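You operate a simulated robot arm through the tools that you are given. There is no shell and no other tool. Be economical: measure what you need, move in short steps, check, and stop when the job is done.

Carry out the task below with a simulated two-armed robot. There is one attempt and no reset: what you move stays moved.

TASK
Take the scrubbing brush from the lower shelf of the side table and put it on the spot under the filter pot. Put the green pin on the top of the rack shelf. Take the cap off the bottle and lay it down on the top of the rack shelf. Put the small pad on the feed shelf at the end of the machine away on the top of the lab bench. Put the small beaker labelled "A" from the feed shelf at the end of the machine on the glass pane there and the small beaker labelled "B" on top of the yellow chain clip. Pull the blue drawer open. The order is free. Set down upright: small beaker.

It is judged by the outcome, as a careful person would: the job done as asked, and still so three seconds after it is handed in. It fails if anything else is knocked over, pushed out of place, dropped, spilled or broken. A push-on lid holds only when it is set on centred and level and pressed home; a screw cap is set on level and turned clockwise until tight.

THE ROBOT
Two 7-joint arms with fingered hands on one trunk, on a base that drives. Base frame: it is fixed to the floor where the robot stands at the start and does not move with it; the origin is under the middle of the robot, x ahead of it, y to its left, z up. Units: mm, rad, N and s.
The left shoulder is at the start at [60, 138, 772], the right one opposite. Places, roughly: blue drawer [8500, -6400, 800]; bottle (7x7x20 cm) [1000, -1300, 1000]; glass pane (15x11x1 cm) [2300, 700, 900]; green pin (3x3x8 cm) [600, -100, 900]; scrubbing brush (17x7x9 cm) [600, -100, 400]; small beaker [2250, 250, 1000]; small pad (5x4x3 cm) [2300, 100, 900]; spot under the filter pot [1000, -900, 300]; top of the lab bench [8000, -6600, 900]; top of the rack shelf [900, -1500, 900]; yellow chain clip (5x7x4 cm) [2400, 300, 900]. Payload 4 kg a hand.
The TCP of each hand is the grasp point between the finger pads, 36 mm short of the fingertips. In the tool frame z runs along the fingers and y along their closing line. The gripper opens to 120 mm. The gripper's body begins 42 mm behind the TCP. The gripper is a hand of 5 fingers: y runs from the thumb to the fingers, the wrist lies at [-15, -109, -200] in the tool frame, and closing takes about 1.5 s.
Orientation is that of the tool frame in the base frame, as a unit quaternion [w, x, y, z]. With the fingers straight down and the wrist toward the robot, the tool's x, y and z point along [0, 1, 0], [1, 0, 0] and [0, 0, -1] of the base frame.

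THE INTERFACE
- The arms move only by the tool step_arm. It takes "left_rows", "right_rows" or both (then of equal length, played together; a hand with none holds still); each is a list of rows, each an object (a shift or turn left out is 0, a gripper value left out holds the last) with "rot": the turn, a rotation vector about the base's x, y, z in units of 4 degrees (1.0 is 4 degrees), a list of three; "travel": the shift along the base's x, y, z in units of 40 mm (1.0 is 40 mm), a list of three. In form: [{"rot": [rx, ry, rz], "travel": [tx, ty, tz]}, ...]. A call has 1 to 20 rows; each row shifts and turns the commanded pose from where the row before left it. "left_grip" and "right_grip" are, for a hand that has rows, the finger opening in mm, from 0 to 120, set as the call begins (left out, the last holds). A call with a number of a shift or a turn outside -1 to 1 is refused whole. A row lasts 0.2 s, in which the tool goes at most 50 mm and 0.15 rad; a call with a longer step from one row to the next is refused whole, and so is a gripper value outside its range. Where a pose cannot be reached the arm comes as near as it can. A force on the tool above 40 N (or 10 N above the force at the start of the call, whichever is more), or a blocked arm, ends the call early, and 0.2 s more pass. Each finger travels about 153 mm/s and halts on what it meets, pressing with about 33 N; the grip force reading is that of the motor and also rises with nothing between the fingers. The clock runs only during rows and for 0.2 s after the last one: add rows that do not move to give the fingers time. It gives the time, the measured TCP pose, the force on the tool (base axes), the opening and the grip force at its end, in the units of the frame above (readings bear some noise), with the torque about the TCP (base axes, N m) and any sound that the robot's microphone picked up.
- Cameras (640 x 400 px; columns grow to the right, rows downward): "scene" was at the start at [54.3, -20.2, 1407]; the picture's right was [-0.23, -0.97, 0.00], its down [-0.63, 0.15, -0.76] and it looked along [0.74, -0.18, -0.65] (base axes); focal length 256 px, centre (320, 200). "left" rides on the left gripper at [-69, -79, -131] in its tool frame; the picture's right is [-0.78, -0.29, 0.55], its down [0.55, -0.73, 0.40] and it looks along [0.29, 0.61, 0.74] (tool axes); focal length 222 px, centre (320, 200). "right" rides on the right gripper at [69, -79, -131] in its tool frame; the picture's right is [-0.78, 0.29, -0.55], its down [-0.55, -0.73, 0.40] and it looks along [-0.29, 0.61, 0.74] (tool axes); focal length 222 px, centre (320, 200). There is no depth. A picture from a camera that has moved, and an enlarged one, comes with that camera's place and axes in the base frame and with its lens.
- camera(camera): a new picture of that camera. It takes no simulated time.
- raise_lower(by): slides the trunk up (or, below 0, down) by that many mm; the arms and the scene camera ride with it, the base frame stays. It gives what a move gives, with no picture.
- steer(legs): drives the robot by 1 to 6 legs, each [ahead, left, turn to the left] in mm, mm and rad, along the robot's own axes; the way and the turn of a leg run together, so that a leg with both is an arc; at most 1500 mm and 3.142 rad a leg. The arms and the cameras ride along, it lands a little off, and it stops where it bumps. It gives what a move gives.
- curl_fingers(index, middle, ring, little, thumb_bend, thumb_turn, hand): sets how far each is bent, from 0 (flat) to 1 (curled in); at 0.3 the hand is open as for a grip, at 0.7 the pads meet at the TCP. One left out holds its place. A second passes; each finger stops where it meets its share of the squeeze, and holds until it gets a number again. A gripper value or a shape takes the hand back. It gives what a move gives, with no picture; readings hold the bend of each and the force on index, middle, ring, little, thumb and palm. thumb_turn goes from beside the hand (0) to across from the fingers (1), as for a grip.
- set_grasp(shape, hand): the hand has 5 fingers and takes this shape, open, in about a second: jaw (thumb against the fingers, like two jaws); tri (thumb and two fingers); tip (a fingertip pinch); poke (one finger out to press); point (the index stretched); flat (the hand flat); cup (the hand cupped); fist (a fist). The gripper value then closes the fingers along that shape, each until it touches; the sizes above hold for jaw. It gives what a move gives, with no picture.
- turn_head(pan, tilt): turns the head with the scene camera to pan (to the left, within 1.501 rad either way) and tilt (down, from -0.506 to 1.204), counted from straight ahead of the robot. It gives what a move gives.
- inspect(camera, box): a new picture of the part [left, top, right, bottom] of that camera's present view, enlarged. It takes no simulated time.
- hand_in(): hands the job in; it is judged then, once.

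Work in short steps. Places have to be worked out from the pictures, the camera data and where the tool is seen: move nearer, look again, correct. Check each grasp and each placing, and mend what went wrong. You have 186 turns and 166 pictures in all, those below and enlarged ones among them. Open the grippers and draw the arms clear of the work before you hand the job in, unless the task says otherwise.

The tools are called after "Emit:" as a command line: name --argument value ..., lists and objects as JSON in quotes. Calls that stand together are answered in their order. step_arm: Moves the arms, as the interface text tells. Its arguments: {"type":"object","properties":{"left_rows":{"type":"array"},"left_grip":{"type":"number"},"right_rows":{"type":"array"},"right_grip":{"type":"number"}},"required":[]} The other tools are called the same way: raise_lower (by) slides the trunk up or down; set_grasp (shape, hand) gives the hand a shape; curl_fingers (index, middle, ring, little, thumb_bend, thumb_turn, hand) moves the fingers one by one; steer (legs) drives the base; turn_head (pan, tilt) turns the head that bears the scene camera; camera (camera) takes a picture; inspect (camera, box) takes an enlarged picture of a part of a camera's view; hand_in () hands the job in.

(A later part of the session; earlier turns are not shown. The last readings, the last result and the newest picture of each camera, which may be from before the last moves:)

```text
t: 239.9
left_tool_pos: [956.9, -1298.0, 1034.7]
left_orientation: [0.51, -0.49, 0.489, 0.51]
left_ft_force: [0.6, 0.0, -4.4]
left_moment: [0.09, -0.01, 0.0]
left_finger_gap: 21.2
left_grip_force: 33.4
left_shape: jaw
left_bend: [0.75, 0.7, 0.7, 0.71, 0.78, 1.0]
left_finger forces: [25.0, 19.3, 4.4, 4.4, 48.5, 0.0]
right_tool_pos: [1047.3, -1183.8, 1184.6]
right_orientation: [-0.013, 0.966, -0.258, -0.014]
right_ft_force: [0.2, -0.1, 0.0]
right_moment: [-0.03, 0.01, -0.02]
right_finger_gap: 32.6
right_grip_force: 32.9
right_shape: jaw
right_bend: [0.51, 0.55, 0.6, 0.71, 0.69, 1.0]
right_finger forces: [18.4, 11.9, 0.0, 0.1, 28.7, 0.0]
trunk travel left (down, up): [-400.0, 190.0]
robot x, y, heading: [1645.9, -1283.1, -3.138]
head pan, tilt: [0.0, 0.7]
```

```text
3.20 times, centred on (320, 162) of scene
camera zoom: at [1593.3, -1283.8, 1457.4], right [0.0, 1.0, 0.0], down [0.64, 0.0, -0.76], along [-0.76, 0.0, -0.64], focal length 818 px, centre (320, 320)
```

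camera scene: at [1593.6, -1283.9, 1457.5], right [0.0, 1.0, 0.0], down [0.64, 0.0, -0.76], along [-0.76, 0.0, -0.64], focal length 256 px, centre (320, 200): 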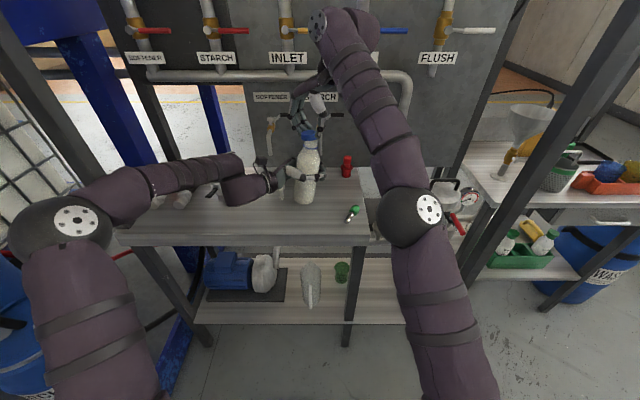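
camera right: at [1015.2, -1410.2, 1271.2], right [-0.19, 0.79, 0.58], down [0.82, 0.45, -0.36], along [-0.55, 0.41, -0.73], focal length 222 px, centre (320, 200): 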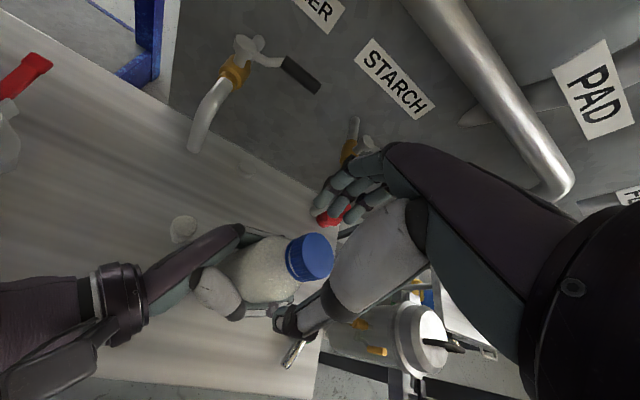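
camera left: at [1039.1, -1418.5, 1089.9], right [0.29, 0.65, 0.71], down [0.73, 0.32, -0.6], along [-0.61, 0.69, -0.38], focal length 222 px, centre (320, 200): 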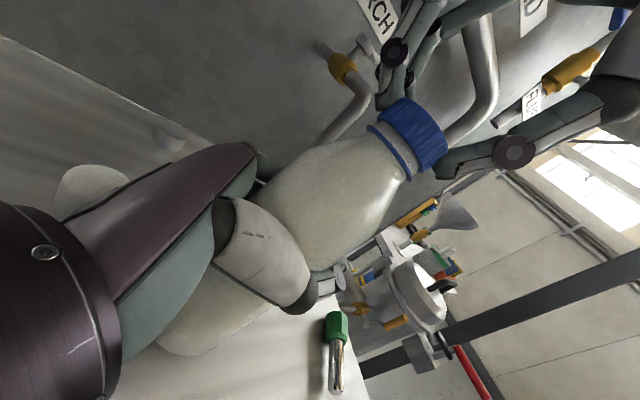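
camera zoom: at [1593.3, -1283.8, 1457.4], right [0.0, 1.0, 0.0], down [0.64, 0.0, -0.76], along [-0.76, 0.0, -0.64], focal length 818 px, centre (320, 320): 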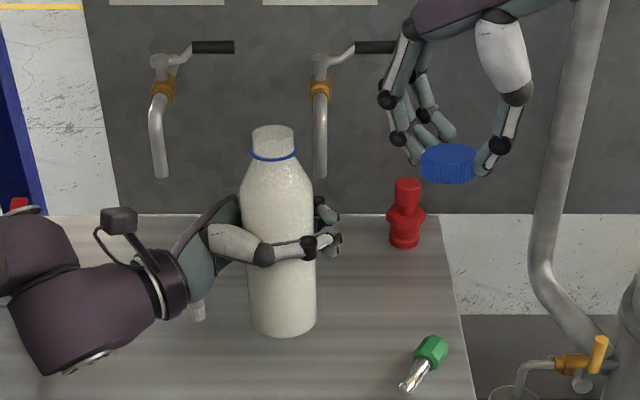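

Upright now. I lower the bottle gradually with the left hand, watching force, and check the white stopper beside it.

Emit:
step_arm --left_rows '[{"travel": [0, 0, -0.2]}, {"travel": [0, 0, -0.2]}, {"travel": [0, 0, -0.1]}, {}]'

Emit:
inspect --camera "scene" --box '[220, 100, 420, 225]'

```text
t: 240.9
left_tool_pos: [958.5, -1298.0, 1013.6]
left_orientation: [0.51, -0.489, 0.489, 0.51]
left_ft_force: [-0.4, -0.8, -4.9]
left_moment: [0.1, -0.02, -0.01]
left_finger_gap: 21.2
left_grip_force: 32.7
left_shape: jaw
left_bend: [0.75, 0.7, 0.7, 0.71, 0.78, 1.0]
left_finger forces: [25.0, 19.3, 4.4, 4.3, 48.6, 0.1]
right_tool_pos: [1046.4, -1184.8, 1186.0]
right_orientation: [-0.013, 0.966, -0.258, -0.014]
right_ft_force: [-0.7, 0.1, -0.3]
right_moment: [-0.03, 0.03, 0.01]
right_finger_gap: 32.4
right_grip_force: 33.0
right_shape: jaw
right_bend: [0.51, 0.55, 0.6, 0.71, 0.69, 1.0]
right_finger forces: [18.2, 11.8, 0.1, 0.0, 28.7, 0.1]
trunk travel left (down, up): [-400.0, 190.0]
robot x, y, heading: [1644.1, -1280.8, -3.141]
head pan, tilt: [0.0, 0.7]
```

```text
3.20 times, centred on (320, 162) of scene
camera zoom: at [1593.5, -1283.7, 1457.5], right [0.0, 1.0, 0.0], down [0.64, 0.0, -0.76], along [-0.76, 0.0, -0.64], focal length 818 px, centre (320, 320)
```

zoom: 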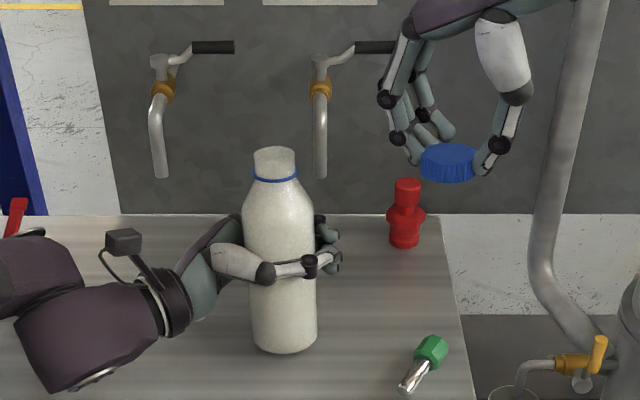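

About 9 mm to go. Lowering to contact.

Emit:
step_arm --left_rows '[{"travel": [0, 0, -0.12]}, {"travel": [0, 0, -0.1]}, {"travel": [0, 0, -0.06]}, {}]'

```text
t: 241.9
left_tool_pos: [959.0, -1296.3, 1006.1]
left_orientation: [0.511, -0.487, 0.49, 0.512]
left_ft_force: [-1.7, -0.1, 14.6]
left_moment: [-0.49, 0.64, -0.05]
left_finger_gap: 21.6
left_grip_force: 33.0
left_shape: jaw
left_bend: [0.75, 0.7, 0.7, 0.71, 0.78, 1.0]
left_finger forces: [22.2, 19.7, 5.4, 4.3, 48.2, 0.1]
right_tool_pos: [1049.2, -1183.6, 1186.3]
right_orientation: [-0.013, 0.966, -0.259, -0.013]
right_ft_force: [-0.3, 0.9, -0.4]
right_moment: [0.04, -0.01, 0.01]
right_finger_gap: 32.7
right_grip_force: 33.2
right_shape: jaw
right_bend: [0.51, 0.55, 0.6, 0.71, 0.69, 1.0]
right_finger forces: [18.3, 12.0, 0.0, 0.0, 28.7, 0.1]
trunk travel left (down, up): [-400.0, 190.0]
robot x, y, heading: [1646.0, -1282.5, -3.146]
head pan, tilt: [0.0, 0.7]
```

Contact at about 15 N. I raise 1 mm, open in stages and see that the bottle stands.

Emit:
step_arm --left_rows '[{"travel": [0, 0, 0.02]}, {}]' --left_grip 45

Emit:
step_arm --left_rows '[{}, {}, {}]' --left_grip 120

Emit:
camera --camera "left"

Emit:
inspect --camera "scene" --box '[220, 100, 420, 225]'

```text
t: 242.6
left_tool_pos: [958.4, -1298.0, 1003.7]
left_orientation: [0.51, -0.491, 0.489, 0.509]
left_ft_force: [-0.3, -1.2, 0.1]
left_moment: [-0.01, 0.01, 0.01]
left_finger_gap: 44.6
left_grip_force: 0.0
left_shape: jaw
left_bend: [0.48, 0.51, 0.5, 0.71, 0.66, 1.0]
left_finger forces: [0.0, 0.0, 0.1, 0.0, 0.1, 0.0]
right_tool_pos: [1046.9, -1184.4, 1185.0]
right_orientation: [-0.013, 0.966, -0.258, -0.014]
right_ft_force: [0.6, 0.1, 1.2]
right_moment: [0.01, -0.02, -0.02]
right_finger_gap: 32.7
right_grip_force: 32.9
right_shape: jaw
right_bend: [0.51, 0.55, 0.6, 0.71, 0.69, 1.0]
right_finger forces: [18.3, 11.8, 0.0, 0.1, 28.7, 0.0]
trunk travel left (down, up): [-400.0, 190.0]
robot x, y, heading: [1647.2, -1287.1, -3.138]
head pan, tilt: [0.0, 0.7]
```

```text
t: 243.3
left_tool_pos: [959.8, -1297.7, 1004.2]
left_orientation: [0.511, -0.49, 0.488, 0.51]
left_ft_force: [-0.1, 0.0, -1.1]
left_moment: [0.0, -0.01, 0.03]
left_finger_gap: 119.6
left_grip_force: 0.0
left_shape: jaw
left_bend: [0.3, 0.3, 0.3, 0.3, 0.3, 0.97]
left_finger forces: [0.1, 0.1, 0.0, 0.0, 0.0, 0.0]
right_tool_pos: [1047.1, -1184.7, 1185.4]
right_orientation: [-0.013, 0.966, -0.258, -0.014]
right_ft_force: [0.1, -0.6, -0.4]
right_moment: [-0.01, -0.01, 0.06]
right_finger_gap: 32.7
right_grip_force: 33.2
right_shape: jaw
right_bend: [0.51, 0.55, 0.6, 0.71, 0.69, 1.0]
right_finger forces: [18.3, 11.9, 0.0, 0.1, 28.7, 0.1]
trunk travel left (down, up): [-400.0, 190.0]
robot x, y, heading: [1647.8, -1284.0, -3.141]
head pan, tilt: [0.0, 0.7]
```

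```text
55 pictures are left
camera left: at [1038.6, -1431.2, 1068.0], right [0.29, 0.51, 0.81], down [0.74, 0.42, -0.53], along [-0.61, 0.75, -0.26], focal length 222 px, centre (320, 200)
```

left: 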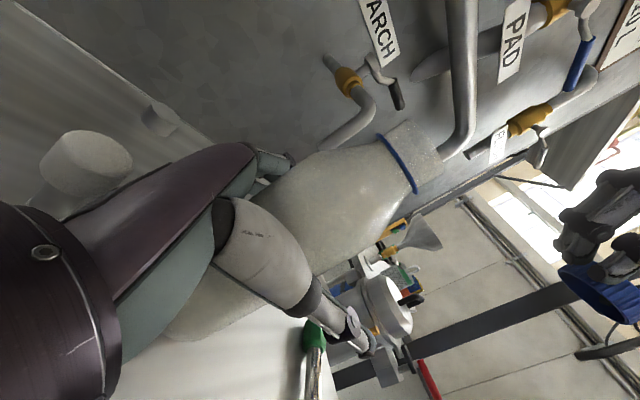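

```text
3.20 times, centred on (320, 162) of scene
camera zoom: at [1594.0, -1283.6, 1457.5], right [0.0, 1.0, 0.0], down [0.64, 0.0, -0.76], along [-0.76, 0.0, -0.64], focal length 818 px, centre (320, 320)
```

zoom: 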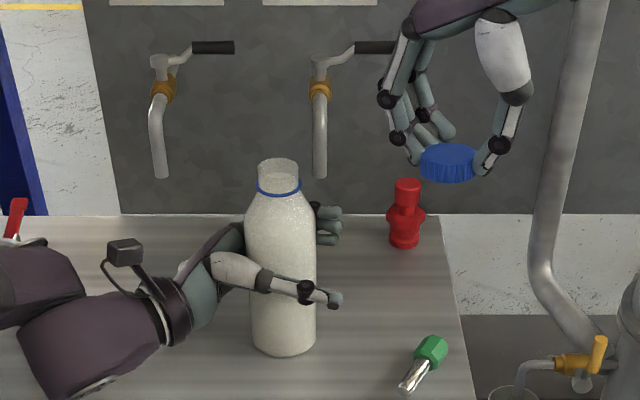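

The bottle stands, open. I raise the left hand 80 mm around the neck to clear the stopper, then withdraw left, and bring the cap hand down over the shelf near the pin.

Emit:
step_arm --left_rows '[{"travel": [0, 0, 1]}, {"travel": [0, 0, 1]}, {"travel": [0, 0, 0.3]}, {"travel": [0, -1, 0]}, {"travel": [0, -1, 0]}, {"travel": [0, -1, 0]}, {"travel": [0, -1, 0]}, {"travel": [1, 0, 0]}, {"travel": [1, 0, 0]}, {"travel": [1, 0, 0]}, {"travel": [1, 0, 0]}, {"travel": [1, 0, 0]}]'

Emit:
camera --camera "scene"

```text
t: 245.9
left_tool_pos: [1157.8, -1457.6, 1096.1]
left_orientation: [0.51, -0.489, 0.489, 0.511]
left_ft_force: [0.4, 0.6, -0.1]
left_moment: [-0.02, 0.03, 0.07]
left_finger_gap: 120.0
left_grip_force: 0.1
left_shape: jaw
left_bend: [0.3, 0.3, 0.3, 0.3, 0.3, 0.97]
left_finger forces: [0.1, 0.0, 0.0, 0.0, 0.0, 0.1]
right_tool_pos: [1047.1, -1182.7, 1186.0]
right_orientation: [-0.013, 0.966, -0.258, -0.015]
right_ft_force: [-0.6, 0.3, 0.7]
right_moment: [0.01, -0.04, 0.03]
right_finger_gap: 32.8
right_grip_force: 33.2
right_shape: jaw
right_bend: [0.51, 0.55, 0.6, 0.71, 0.69, 1.0]
right_finger forces: [18.2, 11.9, 0.0, 0.0, 28.7, 0.1]
trunk travel left (down, up): [-400.0, 190.0]
robot x, y, heading: [1648.5, -1282.6, -3.141]
head pan, tilt: [0.0, 0.7]
```

```text
53 pictures are left
camera scene: at [1594.6, -1283.4, 1457.5], right [0.0, 1.0, 0.0], down [0.64, 0.0, -0.77], along [-0.77, 0.0, -0.64], focal length 256 px, centre (320, 200)
```

scene: 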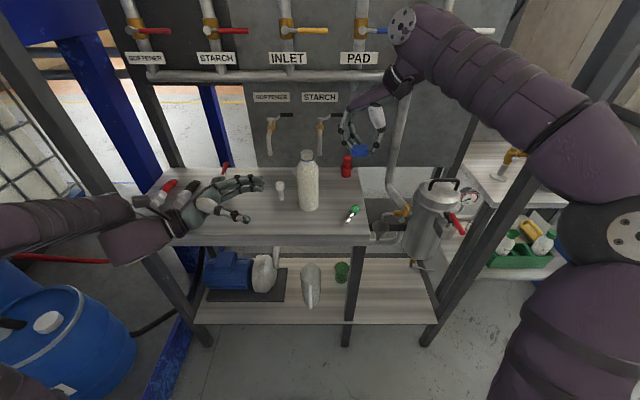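

The left hand is clear. The cap hangs about 47 mm below the TCP. I move it over the free spot in front of the bottle (1048, −1285) and lower to 960.

Emit:
step_arm --right_rows '[{"travel": [0, -0.9, 0]}, {"travel": [0, -0.9, 0]}, {"travel": [0, -0.75, 0]}, {"travel": [0, 0, -1]}, {"travel": [0, 0, -1]}, {"travel": [0, 0, -1]}, {"travel": [0, 0, -1]}, {"travel": [0, 0, -1]}, {"travel": [0, 0, -0.6]}, {}]'

Emit:
camera --camera "right"

```text
t: 248.2
left_tool_pos: [1157.8, -1457.0, 1094.7]
left_orientation: [0.512, -0.49, 0.488, 0.51]
left_ft_force: [-0.2, -0.2, 0.9]
left_moment: [0.04, 0.01, -0.02]
left_finger_gap: 120.1
left_grip_force: 0.0
left_shape: jaw
left_bend: [0.3, 0.3, 0.3, 0.3, 0.3, 0.97]
left_finger forces: [0.0, 0.0, 0.1, 0.0, 0.0, 0.1]
right_tool_pos: [1047.6, -1283.8, 957.4]
right_orientation: [-0.012, 0.966, -0.259, -0.015]
right_ft_force: [1.6, 0.2, 0.8]
right_moment: [0.02, 0.02, 0.03]
right_finger_gap: 32.6
right_grip_force: 32.6
right_shape: jaw
right_bend: [0.51, 0.55, 0.61, 0.71, 0.7, 1.0]
right_finger forces: [18.4, 11.8, 0.9, 0.1, 28.5, 0.0]
trunk travel left (down, up): [-400.0, 190.0]
robot x, y, heading: [1644.8, -1281.8, -3.137]
head pan, tilt: [0.0, 0.7]
```

```text
52 pictures are left
camera right: at [1148.5, -1255.0, 1088.0], right [-0.81, 0.12, 0.57], down [-0.12, 0.92, -0.36], along [-0.57, -0.36, -0.74], focal length 222 px, centre (320, 200)
```

right: 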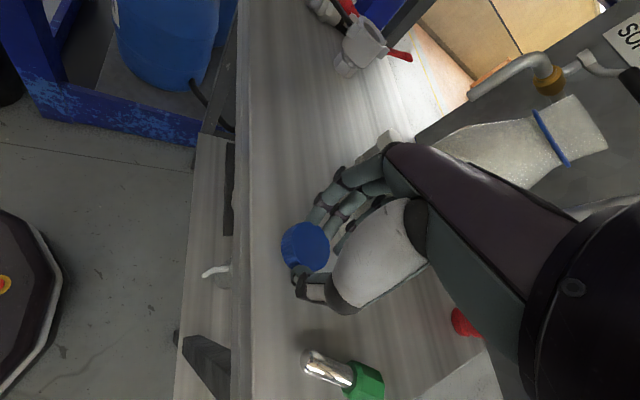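

The cap is over the shelf, away from pin, bottle and edge. Lowering to contact.

Emit:
step_arm --right_rows '[{"travel": [0, 0, -0.1]}, {"travel": [0, 0, -0.1]}, {}]'

```text
t: 248.9
left_tool_pos: [1157.4, -1457.0, 1097.4]
left_orientation: [0.51, -0.49, 0.489, 0.51]
left_ft_force: [0.3, -0.3, -0.2]
left_moment: [0.0, 0.0, -0.02]
left_finger_gap: 119.8
left_grip_force: 0.1
left_shape: jaw
left_bend: [0.3, 0.3, 0.3, 0.3, 0.3, 0.97]
left_finger forces: [0.1, 0.0, 0.0, 0.1, 0.0, 0.0]
right_tool_pos: [1045.8, -1284.3, 950.4]
right_orientation: [-0.013, 0.966, -0.258, -0.016]
right_ft_force: [1.6, -0.5, 0.2]
right_moment: [0.01, 0.04, 0.03]
right_finger_gap: 32.5
right_grip_force: 33.2
right_shape: jaw
right_bend: [0.51, 0.55, 0.61, 0.71, 0.7, 1.0]
right_finger forces: [18.4, 11.9, 1.4, 0.0, 28.5, 0.0]
trunk travel left (down, up): [-400.0, 190.0]
robot x, y, heading: [1651.9, -1282.0, -3.141]
head pan, tilt: [0.0, 0.7]
```

Emit:
step_arm --right_rows '[{"travel": [0, 0, -0.08]}, {"travel": [0, 0, -0.08]}, {}]'

```text
t: 249.8
left_tool_pos: [1157.2, -1457.2, 1095.1]
left_orientation: [0.511, -0.49, 0.489, 0.51]
left_ft_force: [-0.2, 0.0, 0.2]
left_moment: [-0.03, 0.01, 0.01]
left_finger_gap: 119.5
left_grip_force: 0.1
left_shape: jaw
left_bend: [0.3, 0.3, 0.3, 0.3, 0.3, 0.97]
left_finger forces: [0.1, 0.0, 0.1, 0.0, 0.0, 0.0]
right_tool_pos: [1047.3, -1283.8, 945.0]
right_orientation: [-0.012, 0.966, -0.258, -0.015]
right_ft_force: [1.5, 0.7, 1.1]
right_moment: [0.0, 0.06, 0.03]
right_finger_gap: 32.5
right_grip_force: 33.1
right_shape: jaw
right_bend: [0.51, 0.55, 0.61, 0.71, 0.7, 1.0]
right_finger forces: [18.4, 11.9, 1.5, 0.1, 28.5, 0.0]
trunk travel left (down, up): [-400.0, 190.0]
robot x, y, heading: [1651.1, -1284.8, -3.138]
head pan, tilt: [0.0, 0.7]
```

Still free; continuing down a few mm more.

Emit:
step_arm --right_rows '[{"travel": [0, 0, -0.08]}, {"travel": [0, 0, -0.06]}, {}]'

Emit:
inspect --camera "right" --box '[220, 170, 380, 270]'

```text
t: 250.6
left_tool_pos: [1157.7, -1456.2, 1096.7]
left_orientation: [0.511, -0.489, 0.49, 0.51]
left_ft_force: [-0.5, 0.9, -0.2]
left_moment: [-0.05, 0.0, 0.02]
left_finger_gap: 119.7
left_grip_force: 0.0
left_shape: jaw
left_bend: [0.3, 0.3, 0.3, 0.3, 0.3, 0.97]
left_finger forces: [0.0, 0.0, 0.1, 0.0, 0.1, 0.0]
right_tool_pos: [1047.0, -1285.0, 939.7]
right_orientation: [-0.013, 0.966, -0.258, -0.014]
right_ft_force: [-0.3, 0.8, 5.2]
right_moment: [-0.07, 0.05, 0.01]
right_finger_gap: 32.8
right_grip_force: 33.0
right_shape: jaw
right_bend: [0.51, 0.55, 0.61, 0.71, 0.7, 1.0]
right_finger forces: [18.3, 10.7, 0.1, 0.0, 29.4, 0.0]
trunk travel left (down, up): [-400.0, 190.0]
robot x, y, heading: [1646.8, -1282.7, -3.138]
head pan, tilt: [0.0, 0.7]
```

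```text
4.00 times, centred on (300, 220) of right
camera zoom: at [1148.7, -1255.2, 1069.8], right [-0.81, 0.12, 0.57], down [-0.12, 0.92, -0.37], along [-0.57, -0.36, -0.74], focal length 888 px, centre (400, 120)
```

zoom: 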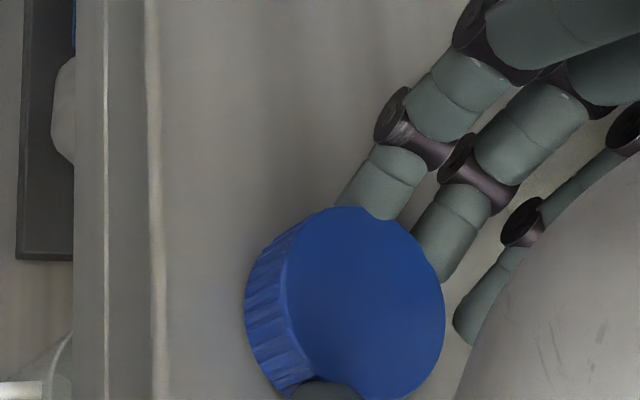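

Contact at 5 N. I open in stages and raise.

Emit:
step_arm --right_rows '[{}, {}]' --right_grip 42

Emit:
step_arm --right_rows '[{}, {}]' --right_grip 70

Emit:
step_arm --right_rows '[{"travel": [0, 0, 0.3]}, {"travel": [0, 0, 0.8]}, {"travel": [0, 0, 1]}, {"travel": [0, 0, 1]}, {"travel": [0, 0, 1]}]'

Emit:
inspect --camera "scene" --box '[220, 100, 460, 250]'

```text
t: 251.2
left_tool_pos: [1157.1, -1457.6, 1095.3]
left_orientation: [0.511, -0.49, 0.488, 0.511]
left_ft_force: [0.2, -0.1, 0.6]
left_moment: [-0.01, -0.01, 0.02]
left_finger_gap: 120.0
left_grip_force: 0.0
left_shape: jaw
left_bend: [0.3, 0.3, 0.3, 0.3, 0.3, 0.97]
left_finger forces: [0.1, 0.0, 0.1, 0.0, 0.0, 0.1]
right_tool_pos: [1046.5, -1285.4, 938.2]
right_orientation: [-0.014, 0.966, -0.257, -0.013]
right_ft_force: [1.0, 0.3, -0.7]
right_moment: [-0.01, -0.05, 0.0]
right_finger_gap: 41.9
right_grip_force: 0.1
right_shape: jaw
right_bend: [0.49, 0.52, 0.51, 0.71, 0.67, 1.0]
right_finger forces: [0.0, 0.0, 1.3, 0.1, 0.0, 0.0]
trunk travel left (down, up): [-400.0, 190.0]
robot x, y, heading: [1645.0, -1281.1, -3.143]
head pan, tilt: [0.0, 0.7]
```

```text
t: 251.8
left_tool_pos: [1156.3, -1456.7, 1096.1]
left_orientation: [0.511, -0.49, 0.49, 0.51]
left_ft_force: [0.1, 0.5, 0.0]
left_moment: [0.0, -0.03, -0.01]
left_finger_gap: 119.6
left_grip_force: 0.0
left_shape: jaw
left_bend: [0.3, 0.3, 0.3, 0.3, 0.3, 0.97]
left_finger forces: [0.0, 0.0, 0.0, 0.2, 0.0, 0.0]
right_tool_pos: [1045.5, -1284.7, 938.4]
right_orientation: [-0.013, 0.966, -0.257, -0.015]
right_ft_force: [2.0, 0.7, -1.1]
right_moment: [-0.01, -0.01, 0.03]
right_finger_gap: 69.6
right_grip_force: 0.0
right_shape: jaw
right_bend: [0.39, 0.42, 0.41, 0.66, 0.49, 1.0]
right_finger forces: [0.0, 0.0, 1.1, 0.0, 0.1, 0.0]
trunk travel left (down, up): [-400.0, 190.0]
robot x, y, heading: [1648.9, -1286.8, -3.142]
head pan, tilt: [0.0, 0.7]
```

```text
t: 252.9
left_tool_pos: [1156.8, -1457.3, 1095.4]
left_orientation: [0.511, -0.49, 0.489, 0.51]
left_ft_force: [0.1, -0.5, 0.1]
left_moment: [-0.01, 0.0, 0.01]
left_finger_gap: 119.9
left_grip_force: 0.1
left_shape: jaw
left_bend: [0.3, 0.3, 0.3, 0.3, 0.3, 0.97]
left_finger forces: [0.1, 0.1, 0.0, 0.0, 0.0, 0.0]
right_tool_pos: [1047.5, -1284.7, 1104.0]
right_orientation: [-0.013, 0.966, -0.258, -0.014]
right_ft_force: [0.0, -0.6, 0.0]
right_moment: [0.02, 0.01, 0.0]
right_finger_gap: 69.9
right_grip_force: 0.0
right_shape: jaw
right_bend: [0.39, 0.42, 0.41, 0.66, 0.49, 1.0]
right_finger forces: [0.1, 0.0, 0.0, 0.0, 0.1, 0.0]
trunk travel left (down, up): [-400.0, 190.0]
robot x, y, heading: [1646.7, -1280.5, -3.14]
head pan, tilt: [0.0, 0.7]
```

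```text
2.67 times, centred on (340, 175) of scene
camera zoom: at [1594.2, -1283.8, 1457.5], right [0.0, 1.0, 0.0], down [0.64, 0.0, -0.77], along [-0.77, 0.0, -0.64], focal length 681 px, centre (267, 267)
```

zoom: 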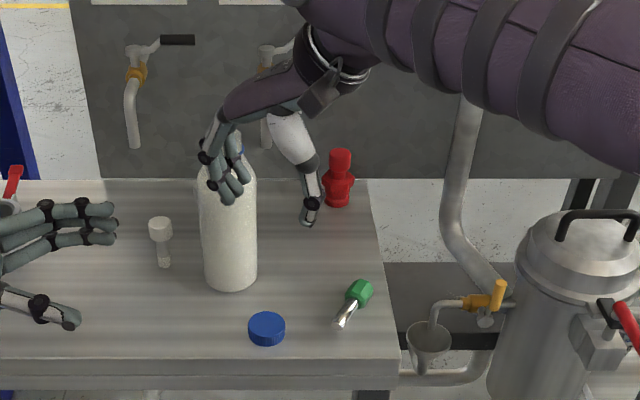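

The cap is laid down. I raise the right hand, back off 250 mm, and bring both hands back to their plain orientation.

Emit:
step_arm --right_rows '[{"travel": [0.3, 0.3, 0.8]}, {"travel": [0.6, 0.3, 0.3]}, {}]'

Emit:
steer --legs '[[-250, 0, 0]]'

Emit:
step_arm --left_rows '[{"rot": [-1, 0, 0]}, {"rot": [-1, 0, 0]}, {"rot": [-1, 0, 0]}, {"rot": [-1, 0, 0]}, {"rot": [-1, 0, 0]}, {"rot": [-1, 0, 0]}, {"rot": [-1, 0, 0]}, {"rot": [-1, 0, 0]}, {"rot": [-1, 0, 0]}, {"rot": [-1, 0, 0]}, {"rot": [-1, 0, 0]}, {"rot": [-1, 0, 0]}, {"rot": [-1, 0, 0]}, {"rot": [-1, 0, 0]}, {"rot": [-1, 0, 0]}, {"rot": [-1, 0, 0]}, {"rot": [-1, 0, 0]}, {"rot": [-1, 0, 0]}, {"rot": [-1, 0, 0]}, {"rot": [-1, 0, 0]}]' --right_rows '[{"rot": [0, 0, -1]}, {"rot": [0, 0, -1]}, {"rot": [0, 0, -1]}, {"rot": [0, 0, -1]}, {"rot": [0, 0, -1]}, {"rot": [0, 0, -1]}, {"rot": [0, 0, -1]}, {"rot": [0, 0, -1]}, {"rot": [0, 0, -1]}, {"rot": [0, 0, -1]}, {"rot": [0, 0, -1]}, {"rot": [0, 0, -1]}, {"rot": [0, 0, -1]}, {"rot": [0, 0, -1]}, {"rot": [0, 0, -1]}, {"travel": [0.5, 0.8, 0]}, {"travel": [0.5, 0.8, 0]}, {"travel": [0.5, 0.8, 0]}, {"travel": [0, 0.5, 0]}, {}]'

Emit:
step_arm --left_rows '[{"rot": [-1, 0, 0], "travel": [0.8, -0.3, 0]}, {"rot": [-1, 0, 0], "travel": [0.8, -0.3, 0]}, {"rot": [-0.9, 0, 0]}, {}]'

```text
t: 253.8
left_tool_pos: [1157.3, -1457.5, 1095.9]
left_orientation: [0.51, -0.49, 0.489, 0.511]
left_ft_force: [0.3, -0.4, 0.1]
left_moment: [-0.03, -0.01, -0.02]
left_finger_gap: 119.8
left_grip_force: 0.1
left_shape: jaw
left_bend: [0.3, 0.3, 0.3, 0.3, 0.3, 0.97]
left_finger forces: [0.1, 0.0, 0.0, 0.1, 0.0, 0.0]
right_tool_pos: [1081.4, -1259.0, 1147.6]
right_orientation: [-0.013, 0.966, -0.258, -0.014]
right_ft_force: [-0.6, -0.5, -0.2]
right_moment: [0.0, 0.0, 0.03]
right_finger_gap: 69.7
right_grip_force: 0.0
right_shape: jaw
right_bend: [0.39, 0.42, 0.41, 0.66, 0.49, 1.0]
right_finger forces: [0.0, 0.0, 0.0, 0.0, 0.0, 0.0]
trunk travel left (down, up): [-400.0, 190.0]
robot x, y, heading: [1647.4, -1285.1, -3.144]
head pan, tilt: [0.0, 0.7]
```

```text
t: 255.6
left_tool_pos: [1411.4, -1459.5, 1097.2]
left_orientation: [0.509, -0.491, 0.488, 0.512]
left_ft_force: [-0.1, 0.2, 0.0]
left_moment: [-0.02, -0.01, 0.0]
left_finger_gap: 119.9
left_grip_force: 0.0
left_shape: jaw
left_bend: [0.3, 0.3, 0.3, 0.3, 0.3, 0.97]
left_finger forces: [0.0, 0.0, 0.0, 0.0, 0.0, 0.0]
right_tool_pos: [1335.9, -1261.9, 1147.5]
right_orientation: [-0.013, 0.967, -0.256, -0.014]
right_ft_force: [0.8, -0.4, 0.3]
right_moment: [0.01, 0.03, 0.01]
right_finger_gap: 69.3
right_grip_force: 0.0
right_shape: jaw
right_bend: [0.39, 0.42, 0.41, 0.66, 0.49, 1.0]
right_finger forces: [0.0, 0.0, 0.0, 0.1, 0.0, 0.0]
trunk travel left (down, up): [-400.0, 190.0]
robot x, y, heading: [1897.4, -1283.8, -3.129]
head pan, tilt: [0.0, 0.7]
```

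```text
t: 259.8
left_tool_pos: [1411.1, -1458.0, 1096.9]
left_orientation: [0.073, -0.703, 0.703, 0.078]
left_ft_force: [0.4, 0.1, 0.0]
left_moment: [-0.01, 0.0, -0.01]
left_finger_gap: 119.5
left_grip_force: 0.1
left_shape: jaw
left_bend: [0.3, 0.3, 0.3, 0.3, 0.3, 0.97]
left_finger forces: [0.0, 0.0, 0.1, 0.0, 0.0, 0.0]
right_tool_pos: [1395.4, -1145.2, 1145.6]
right_orientation: [-0.019, 0.71, -0.704, -0.006]
right_ft_force: [-0.8, 1.0, -0.5]
right_moment: [0.04, 0.02, 0.0]
right_finger_gap: 69.9
right_grip_force: 0.0
right_shape: jaw
right_bend: [0.39, 0.42, 0.41, 0.66, 0.49, 1.0]
right_finger forces: [0.0, 0.0, 0.0, 0.0, 0.0, 0.0]
trunk travel left (down, up): [-400.0, 190.0]
robot x, y, heading: [1897.2, -1282.7, -3.131]
head pan, tilt: [0.0, 0.7]
```

```text
t: 260.8
left_tool_pos: [1474.4, -1482.6, 1095.8]
left_orientation: [-0.002, 0.708, -0.707, -0.008]
left_ft_force: [-0.3, -0.4, -0.2]
left_moment: [0.0, -0.02, 0.01]
left_finger_gap: 119.7
left_grip_force: 0.2
left_shape: jaw
left_bend: [0.3, 0.3, 0.3, 0.3, 0.3, 0.97]
left_finger forces: [0.0, 0.1, 0.0, 0.0, 0.1, 0.0]
right_tool_pos: [1396.5, -1145.4, 1144.8]
right_orientation: [-0.018, 0.709, -0.705, -0.006]
right_ft_force: [-0.7, -0.2, -0.5]
right_moment: [0.01, 0.0, 0.02]
right_finger_gap: 69.9
right_grip_force: 0.1
right_shape: jaw
right_bend: [0.39, 0.42, 0.41, 0.66, 0.49, 1.0]
right_finger forces: [0.0, 0.0, 0.0, 0.0, 0.0, 0.0]
trunk travel left (down, up): [-400.0, 190.0]
robot x, y, heading: [1899.5, -1277.8, -3.135]
head pan, tilt: [0.0, 0.7]
```

Now I turn around to face the machine, back up to x≈1500 and strafe left to the feed shelf.

Emit:
steer --legs '[[0, 0, 1.57], [0, 0, 1.565], [-400, 0, 0], [0, 1000, 0], [0, 550, 0]]'

Emit:
turn_head --pan 0.0 --tilt 0.6

Emit:
inspect --camera "scene" --box '[180, 120, 500, 320]'

```text
t: 278.5
left_tool_pos: [2007.4, 474.8, 1096.3]
left_orientation: [0.007, 0.728, 0.685, -0.004]
left_ft_force: [0.5, 0.3, -0.8]
left_moment: [0.0, -0.01, 0.03]
left_finger_gap: 119.7
left_grip_force: 0.0
left_shape: jaw
left_bend: [0.3, 0.3, 0.3, 0.3, 0.3, 0.97]
left_finger forces: [0.0, 0.1, 0.0, 0.0, 0.0, 0.0]
right_tool_pos: [2064.1, 130.0, 1144.9]
right_orientation: [0.005, 0.726, 0.688, -0.018]
right_ft_force: [0.3, -0.2, 0.2]
right_moment: [0.01, -0.03, -0.03]
right_finger_gap: 69.7
right_grip_force: 0.0
right_shape: jaw
right_bend: [0.39, 0.42, 0.41, 0.66, 0.49, 1.0]
right_finger forces: [0.1, 0.1, 0.0, 0.0, 0.1, 0.0]
trunk travel left (down, up): [-400.0, 190.0]
robot x, y, heading: [1567.9, 300.1, -0.056]
head pan, tilt: [0.0, 0.7]
```

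```text
t: 279.2
left_tool_pos: [2006.5, 474.6, 1096.2]
left_orientation: [0.008, 0.728, 0.685, -0.003]
left_ft_force: [0.1, 0.4, -0.2]
left_moment: [0.0, -0.01, 0.01]
left_finger_gap: 119.8
left_grip_force: 0.1
left_shape: jaw
left_bend: [0.3, 0.3, 0.3, 0.3, 0.3, 0.97]
left_finger forces: [0.0, 0.0, 0.1, 0.1, 0.1, 0.0]
right_tool_pos: [2065.3, 130.9, 1145.8]
right_orientation: [0.006, 0.726, 0.688, -0.019]
right_ft_force: [0.3, -0.3, -0.9]
right_moment: [0.01, -0.01, -0.04]
right_finger_gap: 69.5
right_grip_force: 0.0
right_shape: jaw
right_bend: [0.39, 0.42, 0.41, 0.66, 0.49, 1.0]
right_finger forces: [0.0, 0.1, 0.0, 0.0, 0.0, 0.0]
trunk travel left (down, up): [-400.0, 190.0]
robot x, y, heading: [1571.6, 299.9, -0.056]
head pan, tilt: [0.0, 0.6]
```

```text
2.00 times, centred on (340, 220) of scene
camera zoom: at [1629.5, 296.0, 1466.1], right [-0.05, -1.0, 0.0], down [-0.56, 0.03, -0.82], along [0.82, -0.04, -0.57], focal length 511 px, centre (280, 160)
```

zoom: 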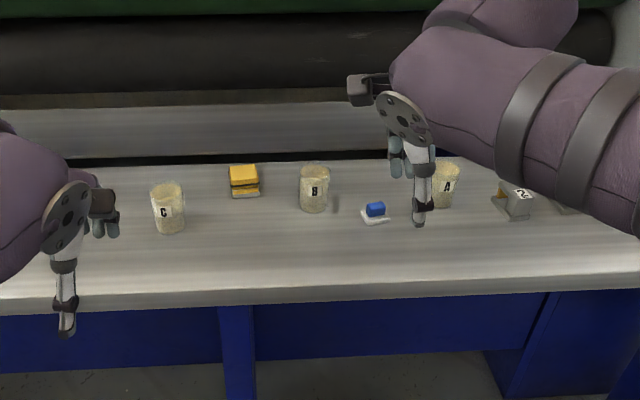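

Beaker B is at about (2288, 206), A at (2291, −18), the clip at about (2362, 325) and the pad at (2272, 106). I drive closer, straightening the heading, and shift right a little to reach A.

Emit:
steer --legs '[[150, 0, 0.056], [0, -120, 0]]'

Emit:
camera --camera "scene"

```text
t: 281.4
left_tool_pos: [2148.5, 369.4, 1095.6]
left_orientation: [0.006, 0.71, 0.704, -0.001]
left_ft_force: [0.5, 0.3, 0.0]
left_moment: [0.03, 0.01, 0.02]
left_finger_gap: 119.6
left_grip_force: 0.0
left_shape: jaw
left_bend: [0.3, 0.3, 0.3, 0.3, 0.3, 0.97]
left_finger forces: [0.0, 0.1, 0.1, 0.1, 0.1, 0.0]
right_tool_pos: [2225.1, 30.4, 1145.8]
right_orientation: [0.006, 0.708, 0.706, -0.018]
right_ft_force: [-0.4, 0.6, -0.2]
right_moment: [0.01, 0.01, -0.02]
right_finger_gap: 69.8
right_grip_force: 0.1
right_shape: jaw
right_bend: [0.39, 0.42, 0.41, 0.66, 0.49, 1.0]
right_finger forces: [0.0, 0.0, 0.0, 0.0, 0.0, 0.0]
trunk travel left (down, up): [-400.0, 190.0]
robot x, y, heading: [1722.1, 176.8, -0.002]
head pan, tilt: [0.0, 0.6]
```

```text
48 pictures are left
camera scene: at [1781.1, 172.2, 1466.1], right [0.0, -1.0, 0.0], down [-0.56, 0.0, -0.83], along [0.83, 0.0, -0.56], focal length 256 px, centre (320, 200)
```

scene: 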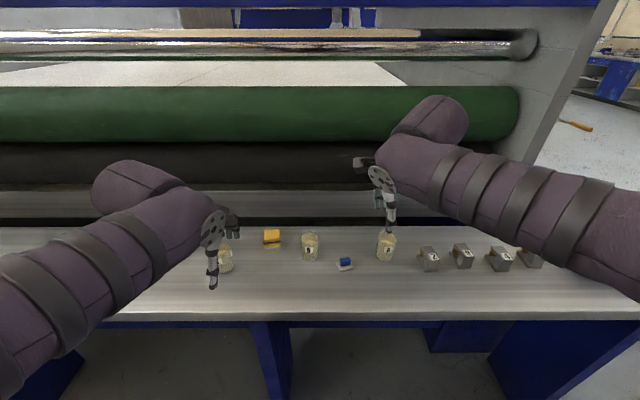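

A sits at (2305, −19) and B at (2305, 202). I move both open hands above them.

Emit:
step_arm --left_rows '[{"travel": [0.8, -0.8, 0]}, {"travel": [0.8, -0.8, 0]}, {"travel": [0.8, -0.9, 0]}, {"travel": [0.8, -0.8, 0]}, {"travel": [0.7, -0.85, 0]}, {}]' --right_rows '[{"travel": [0.8, -0.5, 0]}, {"travel": [0.8, -0.5, 0]}, {"travel": [0.35, -0.23, 0]}, {"travel": [0, 0, -0.7]}, {"travel": [0, 0, -0.6]}, {}]' --left_grip 95 --right_grip 95

Emit:
camera --camera "right"

Emit:
camera --camera "left"

```text
t: 282.8
left_tool_pos: [2301.8, 204.4, 1095.9]
left_orientation: [0.007, 0.71, 0.704, -0.003]
left_ft_force: [0.5, -0.1, -0.1]
left_moment: [0.02, 0.0, 0.01]
left_finger_gap: 95.4
left_grip_force: 0.0
left_shape: jaw
left_bend: [0.32, 0.35, 0.34, 0.52, 0.39, 0.99]
left_finger forces: [0.1, 0.1, 0.0, 0.1, 0.0, 0.1]
right_tool_pos: [2302.8, -17.4, 1092.5]
right_orientation: [0.006, 0.708, 0.706, -0.019]
right_ft_force: [0.3, 0.0, -0.8]
right_moment: [0.0, 0.02, -0.01]
right_finger_gap: 94.7
right_grip_force: 0.1
right_shape: jaw
right_bend: [0.33, 0.35, 0.34, 0.52, 0.39, 0.99]
right_finger forces: [0.0, 0.1, 0.0, 0.1, 0.0, 0.0]
trunk travel left (down, up): [-400.0, 190.0]
robot x, y, heading: [1719.0, 173.7, 0.0]
head pan, tilt: [0.0, 0.6]
```

```text
47 pictures are left
camera right: at [2226.0, 55.6, 1222.7], right [0.3, -0.77, 0.57], down [-0.74, -0.56, -0.36], along [0.6, -0.31, -0.74], focal length 222 px, centre (320, 200)
```

right: 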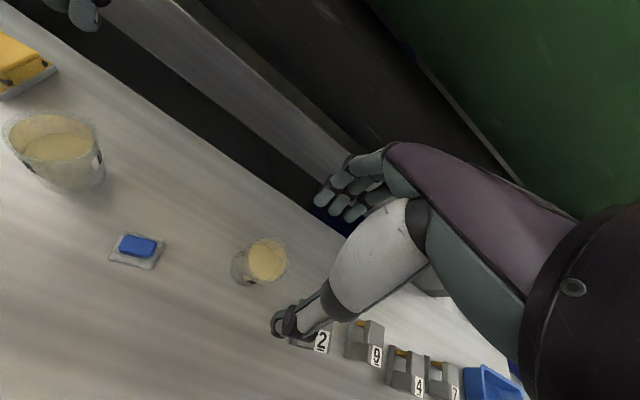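

```text
46 pictures are left
camera left: at [2222.9, 138.7, 1227.0], right [-0.29, -0.79, -0.54], down [-0.73, 0.55, -0.41], along [0.62, 0.27, -0.74], focal length 222 px, centre (320, 200)
```

left: 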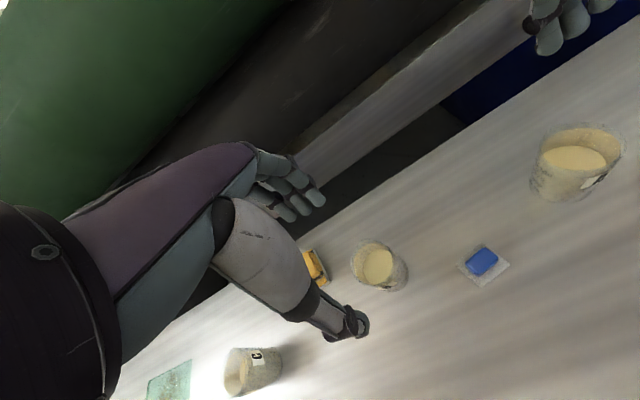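

Both hold contents, so no tilting. Centres: A (2309, −15), B (2311, 200). I descend both hands to TCP ≈955.

Emit:
step_arm --left_rows '[{"travel": [0.23, -0.1, 0]}, {"travel": [0, 0, -0.9]}, {"travel": [0, 0, -0.9]}, {"travel": [0, 0, -0.9]}, {"travel": [0, 0, -0.8]}, {}]' --right_rows '[{"travel": [0.15, 0.06, 0]}, {"travel": [0, 0, -0.9]}, {"travel": [0, 0, -0.9]}, {"travel": [0, 0, -0.9]}, {"travel": [0, 0, -0.7]}, {}]'

Emit:
camera --camera "right"

Emit:
camera --camera "left"

```text
t: 284.2
left_tool_pos: [2312.3, 201.5, 956.6]
left_orientation: [0.007, 0.71, 0.704, -0.003]
left_ft_force: [0.1, 0.2, 0.0]
left_moment: [0.02, -0.01, 0.01]
left_finger_gap: 95.2
left_grip_force: 0.1
left_shape: jaw
left_bend: [0.32, 0.35, 0.34, 0.52, 0.39, 0.99]
left_finger forces: [0.0, 0.1, 0.0, 0.0, 0.1, 0.0]
right_tool_pos: [2307.8, -16.0, 956.0]
right_orientation: [0.007, 0.707, 0.707, -0.018]
right_ft_force: [0.1, -0.1, 0.2]
right_moment: [-0.01, 0.0, -0.03]
right_finger_gap: 95.0
right_grip_force: 0.1
right_shape: jaw
right_bend: [0.32, 0.35, 0.34, 0.52, 0.39, 0.99]
right_finger forces: [0.0, 0.0, 0.1, 0.0, 0.0, 0.1]
trunk travel left (down, up): [-400.0, 190.0]
robot x, y, heading: [1719.0, 170.9, -0.003]
head pan, tilt: [0.0, 0.6]
```

```text
45 pictures are left
camera right: at [2231.6, 58.2, 1085.5], right [0.3, -0.77, 0.57], down [-0.74, -0.56, -0.36], along [0.6, -0.31, -0.74], focal length 222 px, centre (320, 200)
```

right: 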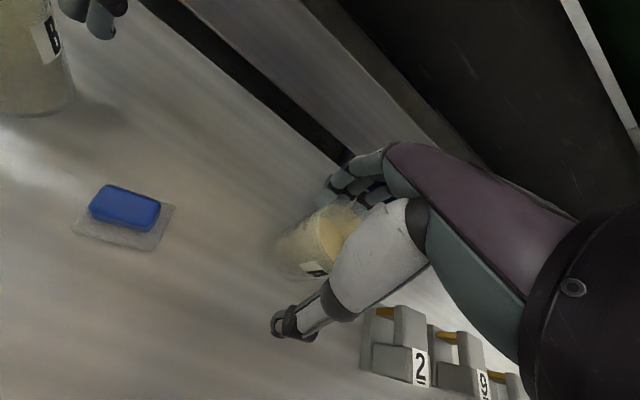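

```text
44 pictures are left
camera left: at [2232.4, 134.8, 1088.1], right [-0.29, -0.79, -0.54], down [-0.73, 0.55, -0.41], along [0.62, 0.27, -0.74], focal length 222 px, centre (320, 200)
```

left: 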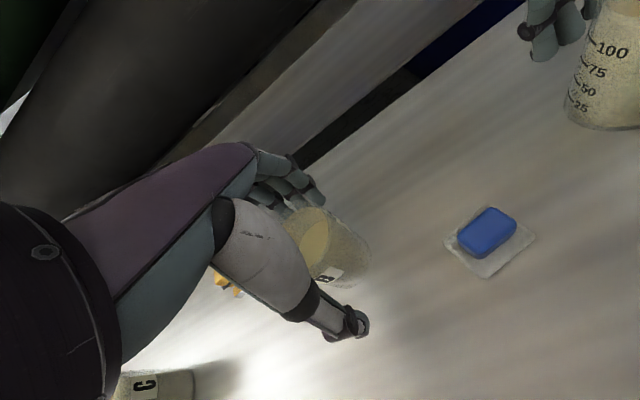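

Both beakers are between the fingers. I close both hands.

Emit:
step_arm --left_rows '[{}, {}, {}, {}, {}, {}]' --right_rows '[{}, {}, {}, {}, {}, {}]' --left_grip 20 --right_grip 20

Emit:
step_arm --left_rows '[{"travel": [0, 0, 0.3]}, {"travel": [0, 0, 0.6]}, {"travel": [0, 0, 0.6]}, {"travel": [0, 0, 0.6]}, {}]' --right_rows '[{"travel": [0, 0, 0.3]}, {"travel": [0, 0, 0.6]}, {"travel": [0, 0, 0.6]}, {"travel": [0, 0, 0.6]}, {}]'

Emit:
camera --camera "scene"

```text
t: 285.6
left_tool_pos: [2313.1, 201.9, 957.1]
left_orientation: [0.008, 0.71, 0.704, -0.004]
left_ft_force: [0.0, 0.6, 0.4]
left_moment: [0.0, 0.03, 0.02]
left_finger_gap: 41.1
left_grip_force: 33.5
left_shape: jaw
left_bend: [0.49, 0.52, 0.57, 0.71, 0.67, 1.0]
left_finger forces: [17.1, 11.2, 0.0, 0.0, 28.8, 0.0]
right_tool_pos: [2308.8, -15.5, 955.5]
right_orientation: [0.006, 0.707, 0.707, -0.018]
right_ft_force: [0.8, -0.3, -0.2]
right_moment: [-0.01, 0.02, -0.03]
right_finger_gap: 41.6
right_grip_force: 32.6
right_shape: jaw
right_bend: [0.49, 0.52, 0.57, 0.71, 0.67, 1.0]
right_finger forces: [19.4, 9.6, 0.1, 0.1, 28.6, 0.0]
trunk travel left (down, up): [-400.0, 190.0]
robot x, y, heading: [1720.4, 173.2, -0.003]
head pan, tilt: [0.0, 0.6]
```

```text
t: 286.8
left_tool_pos: [2314.6, 201.4, 1041.5]
left_orientation: [0.007, 0.71, 0.704, -0.003]
left_ft_force: [0.2, -0.9, -0.7]
left_moment: [-0.03, 0.0, 0.02]
left_finger_gap: 41.4
left_grip_force: 33.1
left_shape: jaw
left_bend: [0.49, 0.52, 0.57, 0.71, 0.67, 1.0]
left_finger forces: [17.1, 11.2, 0.1, 0.1, 28.7, 0.0]
right_tool_pos: [2309.5, -16.6, 1040.7]
right_orientation: [0.007, 0.707, 0.707, -0.018]
right_ft_force: [0.6, 0.2, -0.7]
right_moment: [0.0, 0.0, -0.04]
right_finger_gap: 41.6
right_grip_force: 32.9
right_shape: jaw
right_bend: [0.49, 0.52, 0.57, 0.71, 0.67, 1.0]
right_finger forces: [19.5, 9.7, 0.0, 0.0, 28.6, 0.1]
trunk travel left (down, up): [-400.0, 190.0]
robot x, y, heading: [1722.8, 174.9, -0.001]
head pan, tilt: [0.0, 0.6]
```

```text
43 pictures are left
camera scene: at [1781.5, 173.6, 1466.1], right [0.0, -1.0, 0.0], down [-0.57, 0.0, -0.82], along [0.82, 0.0, -0.57], focal length 256 px, centre (320, 200)
```

scene: 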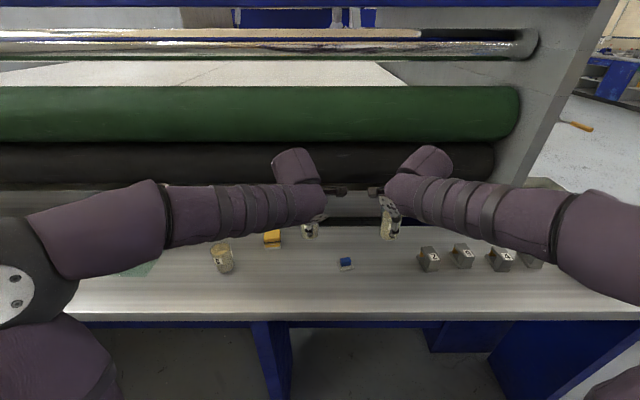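

Both are held upright. I carry B over the yellow clip at about (2355, 318) and look from the left wrist camera.

Emit:
step_arm --left_rows '[{"travel": [0.3, 0.7, 0.2]}, {"travel": [0.3, 0.8, 0]}, {"travel": [0.4, 0.8, 0]}, {"travel": [0, 0.6, 0]}, {}]'

Emit:
camera --camera "left"

Emit:
inspect --camera "scene" --box '[200, 180, 360, 280]'

```text
t: 288.0
left_tool_pos: [2354.8, 315.6, 1049.5]
left_orientation: [0.006, 0.71, 0.704, -0.003]
left_ft_force: [0.1, 0.5, -0.2]
left_moment: [-0.03, 0.03, -0.01]
left_finger_gap: 41.4
left_grip_force: 32.7
left_shape: jaw
left_bend: [0.49, 0.52, 0.57, 0.71, 0.67, 1.0]
left_finger forces: [17.2, 11.0, 0.0, 0.1, 28.7, 0.0]
right_tool_pos: [2309.3, -16.2, 1039.4]
right_orientation: [0.006, 0.707, 0.707, -0.019]
right_ft_force: [-0.3, -0.3, -0.5]
right_moment: [-0.02, 0.0, 0.0]
right_finger_gap: 41.5
right_grip_force: 32.9
right_shape: jaw
right_bend: [0.49, 0.52, 0.57, 0.71, 0.67, 1.0]
right_finger forces: [19.5, 9.6, 0.1, 0.1, 28.6, 0.0]
trunk travel left (down, up): [-400.0, 190.0]
robot x, y, heading: [1720.3, 173.0, -0.002]
head pan, tilt: [0.0, 0.6]
```

```text
42 pictures are left
camera left: at [2274.9, 249.6, 1180.1], right [-0.29, -0.79, -0.54], down [-0.73, 0.55, -0.41], along [0.62, 0.27, -0.74], focal length 222 px, centre (320, 200)
```

left: 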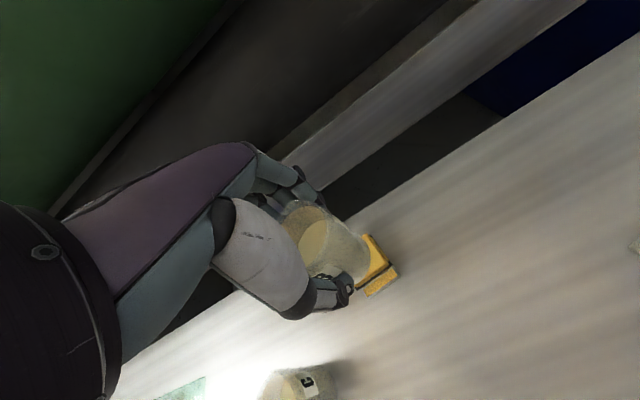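

```text
4.00 times, centred on (280, 230) of scene
camera zoom: at [1781.4, 173.6, 1466.1], right [0.0, -1.0, 0.0], down [-0.57, 0.0, -0.82], along [0.82, 0.0, -0.57], focal length 1022 px, centre (480, 80)
```

zoom: 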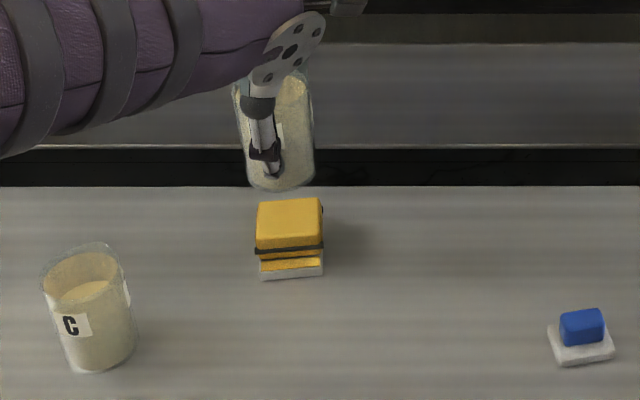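

The beaker is centred on the clip (2356, 315), whose top is at z≈939. I lower toward contact at TCP ≈996.

Emit:
step_arm --left_rows '[{"travel": [0.03, 0, -0.6]}, {"travel": [0, 0, -0.5]}, {}]'

Emit:
step_arm --left_rows '[{"travel": [0, 0, -0.1]}, {"travel": [0, 0, -0.06]}, {}]'

Emit:
inspect --camera "scene" --box '[230, 200, 310, 250]'

```text
t: 288.8
left_tool_pos: [2355.5, 318.2, 1005.0]
left_orientation: [0.007, 0.71, 0.704, -0.003]
left_ft_force: [-0.1, -0.3, -1.3]
left_moment: [0.02, 0.01, 0.0]
left_finger_gap: 41.3
left_grip_force: 33.0
left_shape: jaw
left_bend: [0.49, 0.53, 0.57, 0.71, 0.67, 1.0]
left_finger forces: [17.1, 11.1, 0.0, 0.0, 28.6, 0.0]
right_tool_pos: [2311.1, -15.6, 1038.5]
right_orientation: [0.007, 0.708, 0.706, -0.018]
right_ft_force: [0.1, -0.6, -1.3]
right_moment: [0.0, 0.03, -0.02]
right_finger_gap: 41.5
right_grip_force: 32.8
right_shape: jaw
right_bend: [0.49, 0.52, 0.57, 0.71, 0.67, 1.0]
right_finger forces: [19.5, 9.7, 0.0, 0.0, 28.6, 0.0]
trunk travel left (down, up): [-400.0, 190.0]
robot x, y, heading: [1723.1, 172.8, -0.0]
head pan, tilt: [0.0, 0.6]
```

```text
t: 289.6
left_tool_pos: [2355.9, 317.7, 997.3]
left_orientation: [0.007, 0.71, 0.704, -0.002]
left_ft_force: [-0.2, 0.1, -1.8]
left_moment: [-0.01, 0.02, -0.01]
left_finger_gap: 41.2
left_grip_force: 33.4
left_shape: jaw
left_bend: [0.49, 0.53, 0.57, 0.71, 0.67, 1.0]
left_finger forces: [17.1, 11.1, 0.1, 0.0, 28.7, 0.0]
right_tool_pos: [2311.0, -15.0, 1040.0]
right_orientation: [0.006, 0.708, 0.706, -0.019]
right_ft_force: [-0.2, -0.2, -1.4]
right_moment: [0.0, 0.01, -0.02]
right_finger_gap: 41.5
right_grip_force: 33.7
right_shape: jaw
right_bend: [0.49, 0.52, 0.57, 0.71, 0.67, 1.0]
right_finger forces: [19.6, 9.7, 0.0, 0.0, 28.6, 0.0]
trunk travel left (down, up): [-400.0, 190.0]
robot x, y, heading: [1725.6, 171.9, 0.002]
head pan, tilt: [0.0, 0.6]
```

```text
8.00 times, centred on (270, 225) of scene
camera zoom: at [1781.4, 173.6, 1466.1], right [0.0, -1.0, 0.0], down [-0.57, 0.0, -0.82], along [0.82, 0.0, -0.57], focal length 2044 px, centre (720, 0)
```

zoom: 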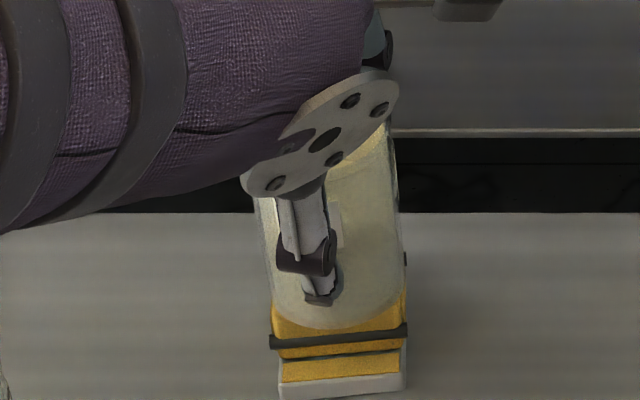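

Nearly seated, well centred to within 2–3 mm. I nudge −y 2 mm and lower to contact.

Emit:
step_arm --left_rows '[{"travel": [0, -0.05, 0]}, {"travel": [0, 0, -0.06]}, {"travel": [0, 0, -0.05]}, {}]'

```text
t: 290.6
left_tool_pos: [2355.0, 315.1, 993.5]
left_orientation: [0.007, 0.71, 0.704, -0.003]
left_ft_force: [-0.2, 0.4, -1.3]
left_moment: [-0.02, 0.0, 0.0]
left_finger_gap: 41.0
left_grip_force: 32.9
left_shape: jaw
left_bend: [0.49, 0.53, 0.57, 0.71, 0.67, 1.0]
left_finger forces: [17.0, 11.2, 0.0, 0.0, 28.6, 0.1]
right_tool_pos: [2310.2, -14.1, 1039.5]
right_orientation: [0.006, 0.707, 0.707, -0.018]
right_ft_force: [-0.2, -0.7, -0.5]
right_moment: [0.0, 0.01, -0.01]
right_finger_gap: 41.7
right_grip_force: 33.3
right_shape: jaw
right_bend: [0.49, 0.52, 0.57, 0.71, 0.67, 1.0]
right_finger forces: [19.5, 9.7, 0.0, 0.0, 28.6, 0.0]
trunk travel left (down, up): [-400.0, 190.0]
robot x, y, heading: [1722.4, 173.7, -0.001]
head pan, tilt: [0.0, 0.6]
```

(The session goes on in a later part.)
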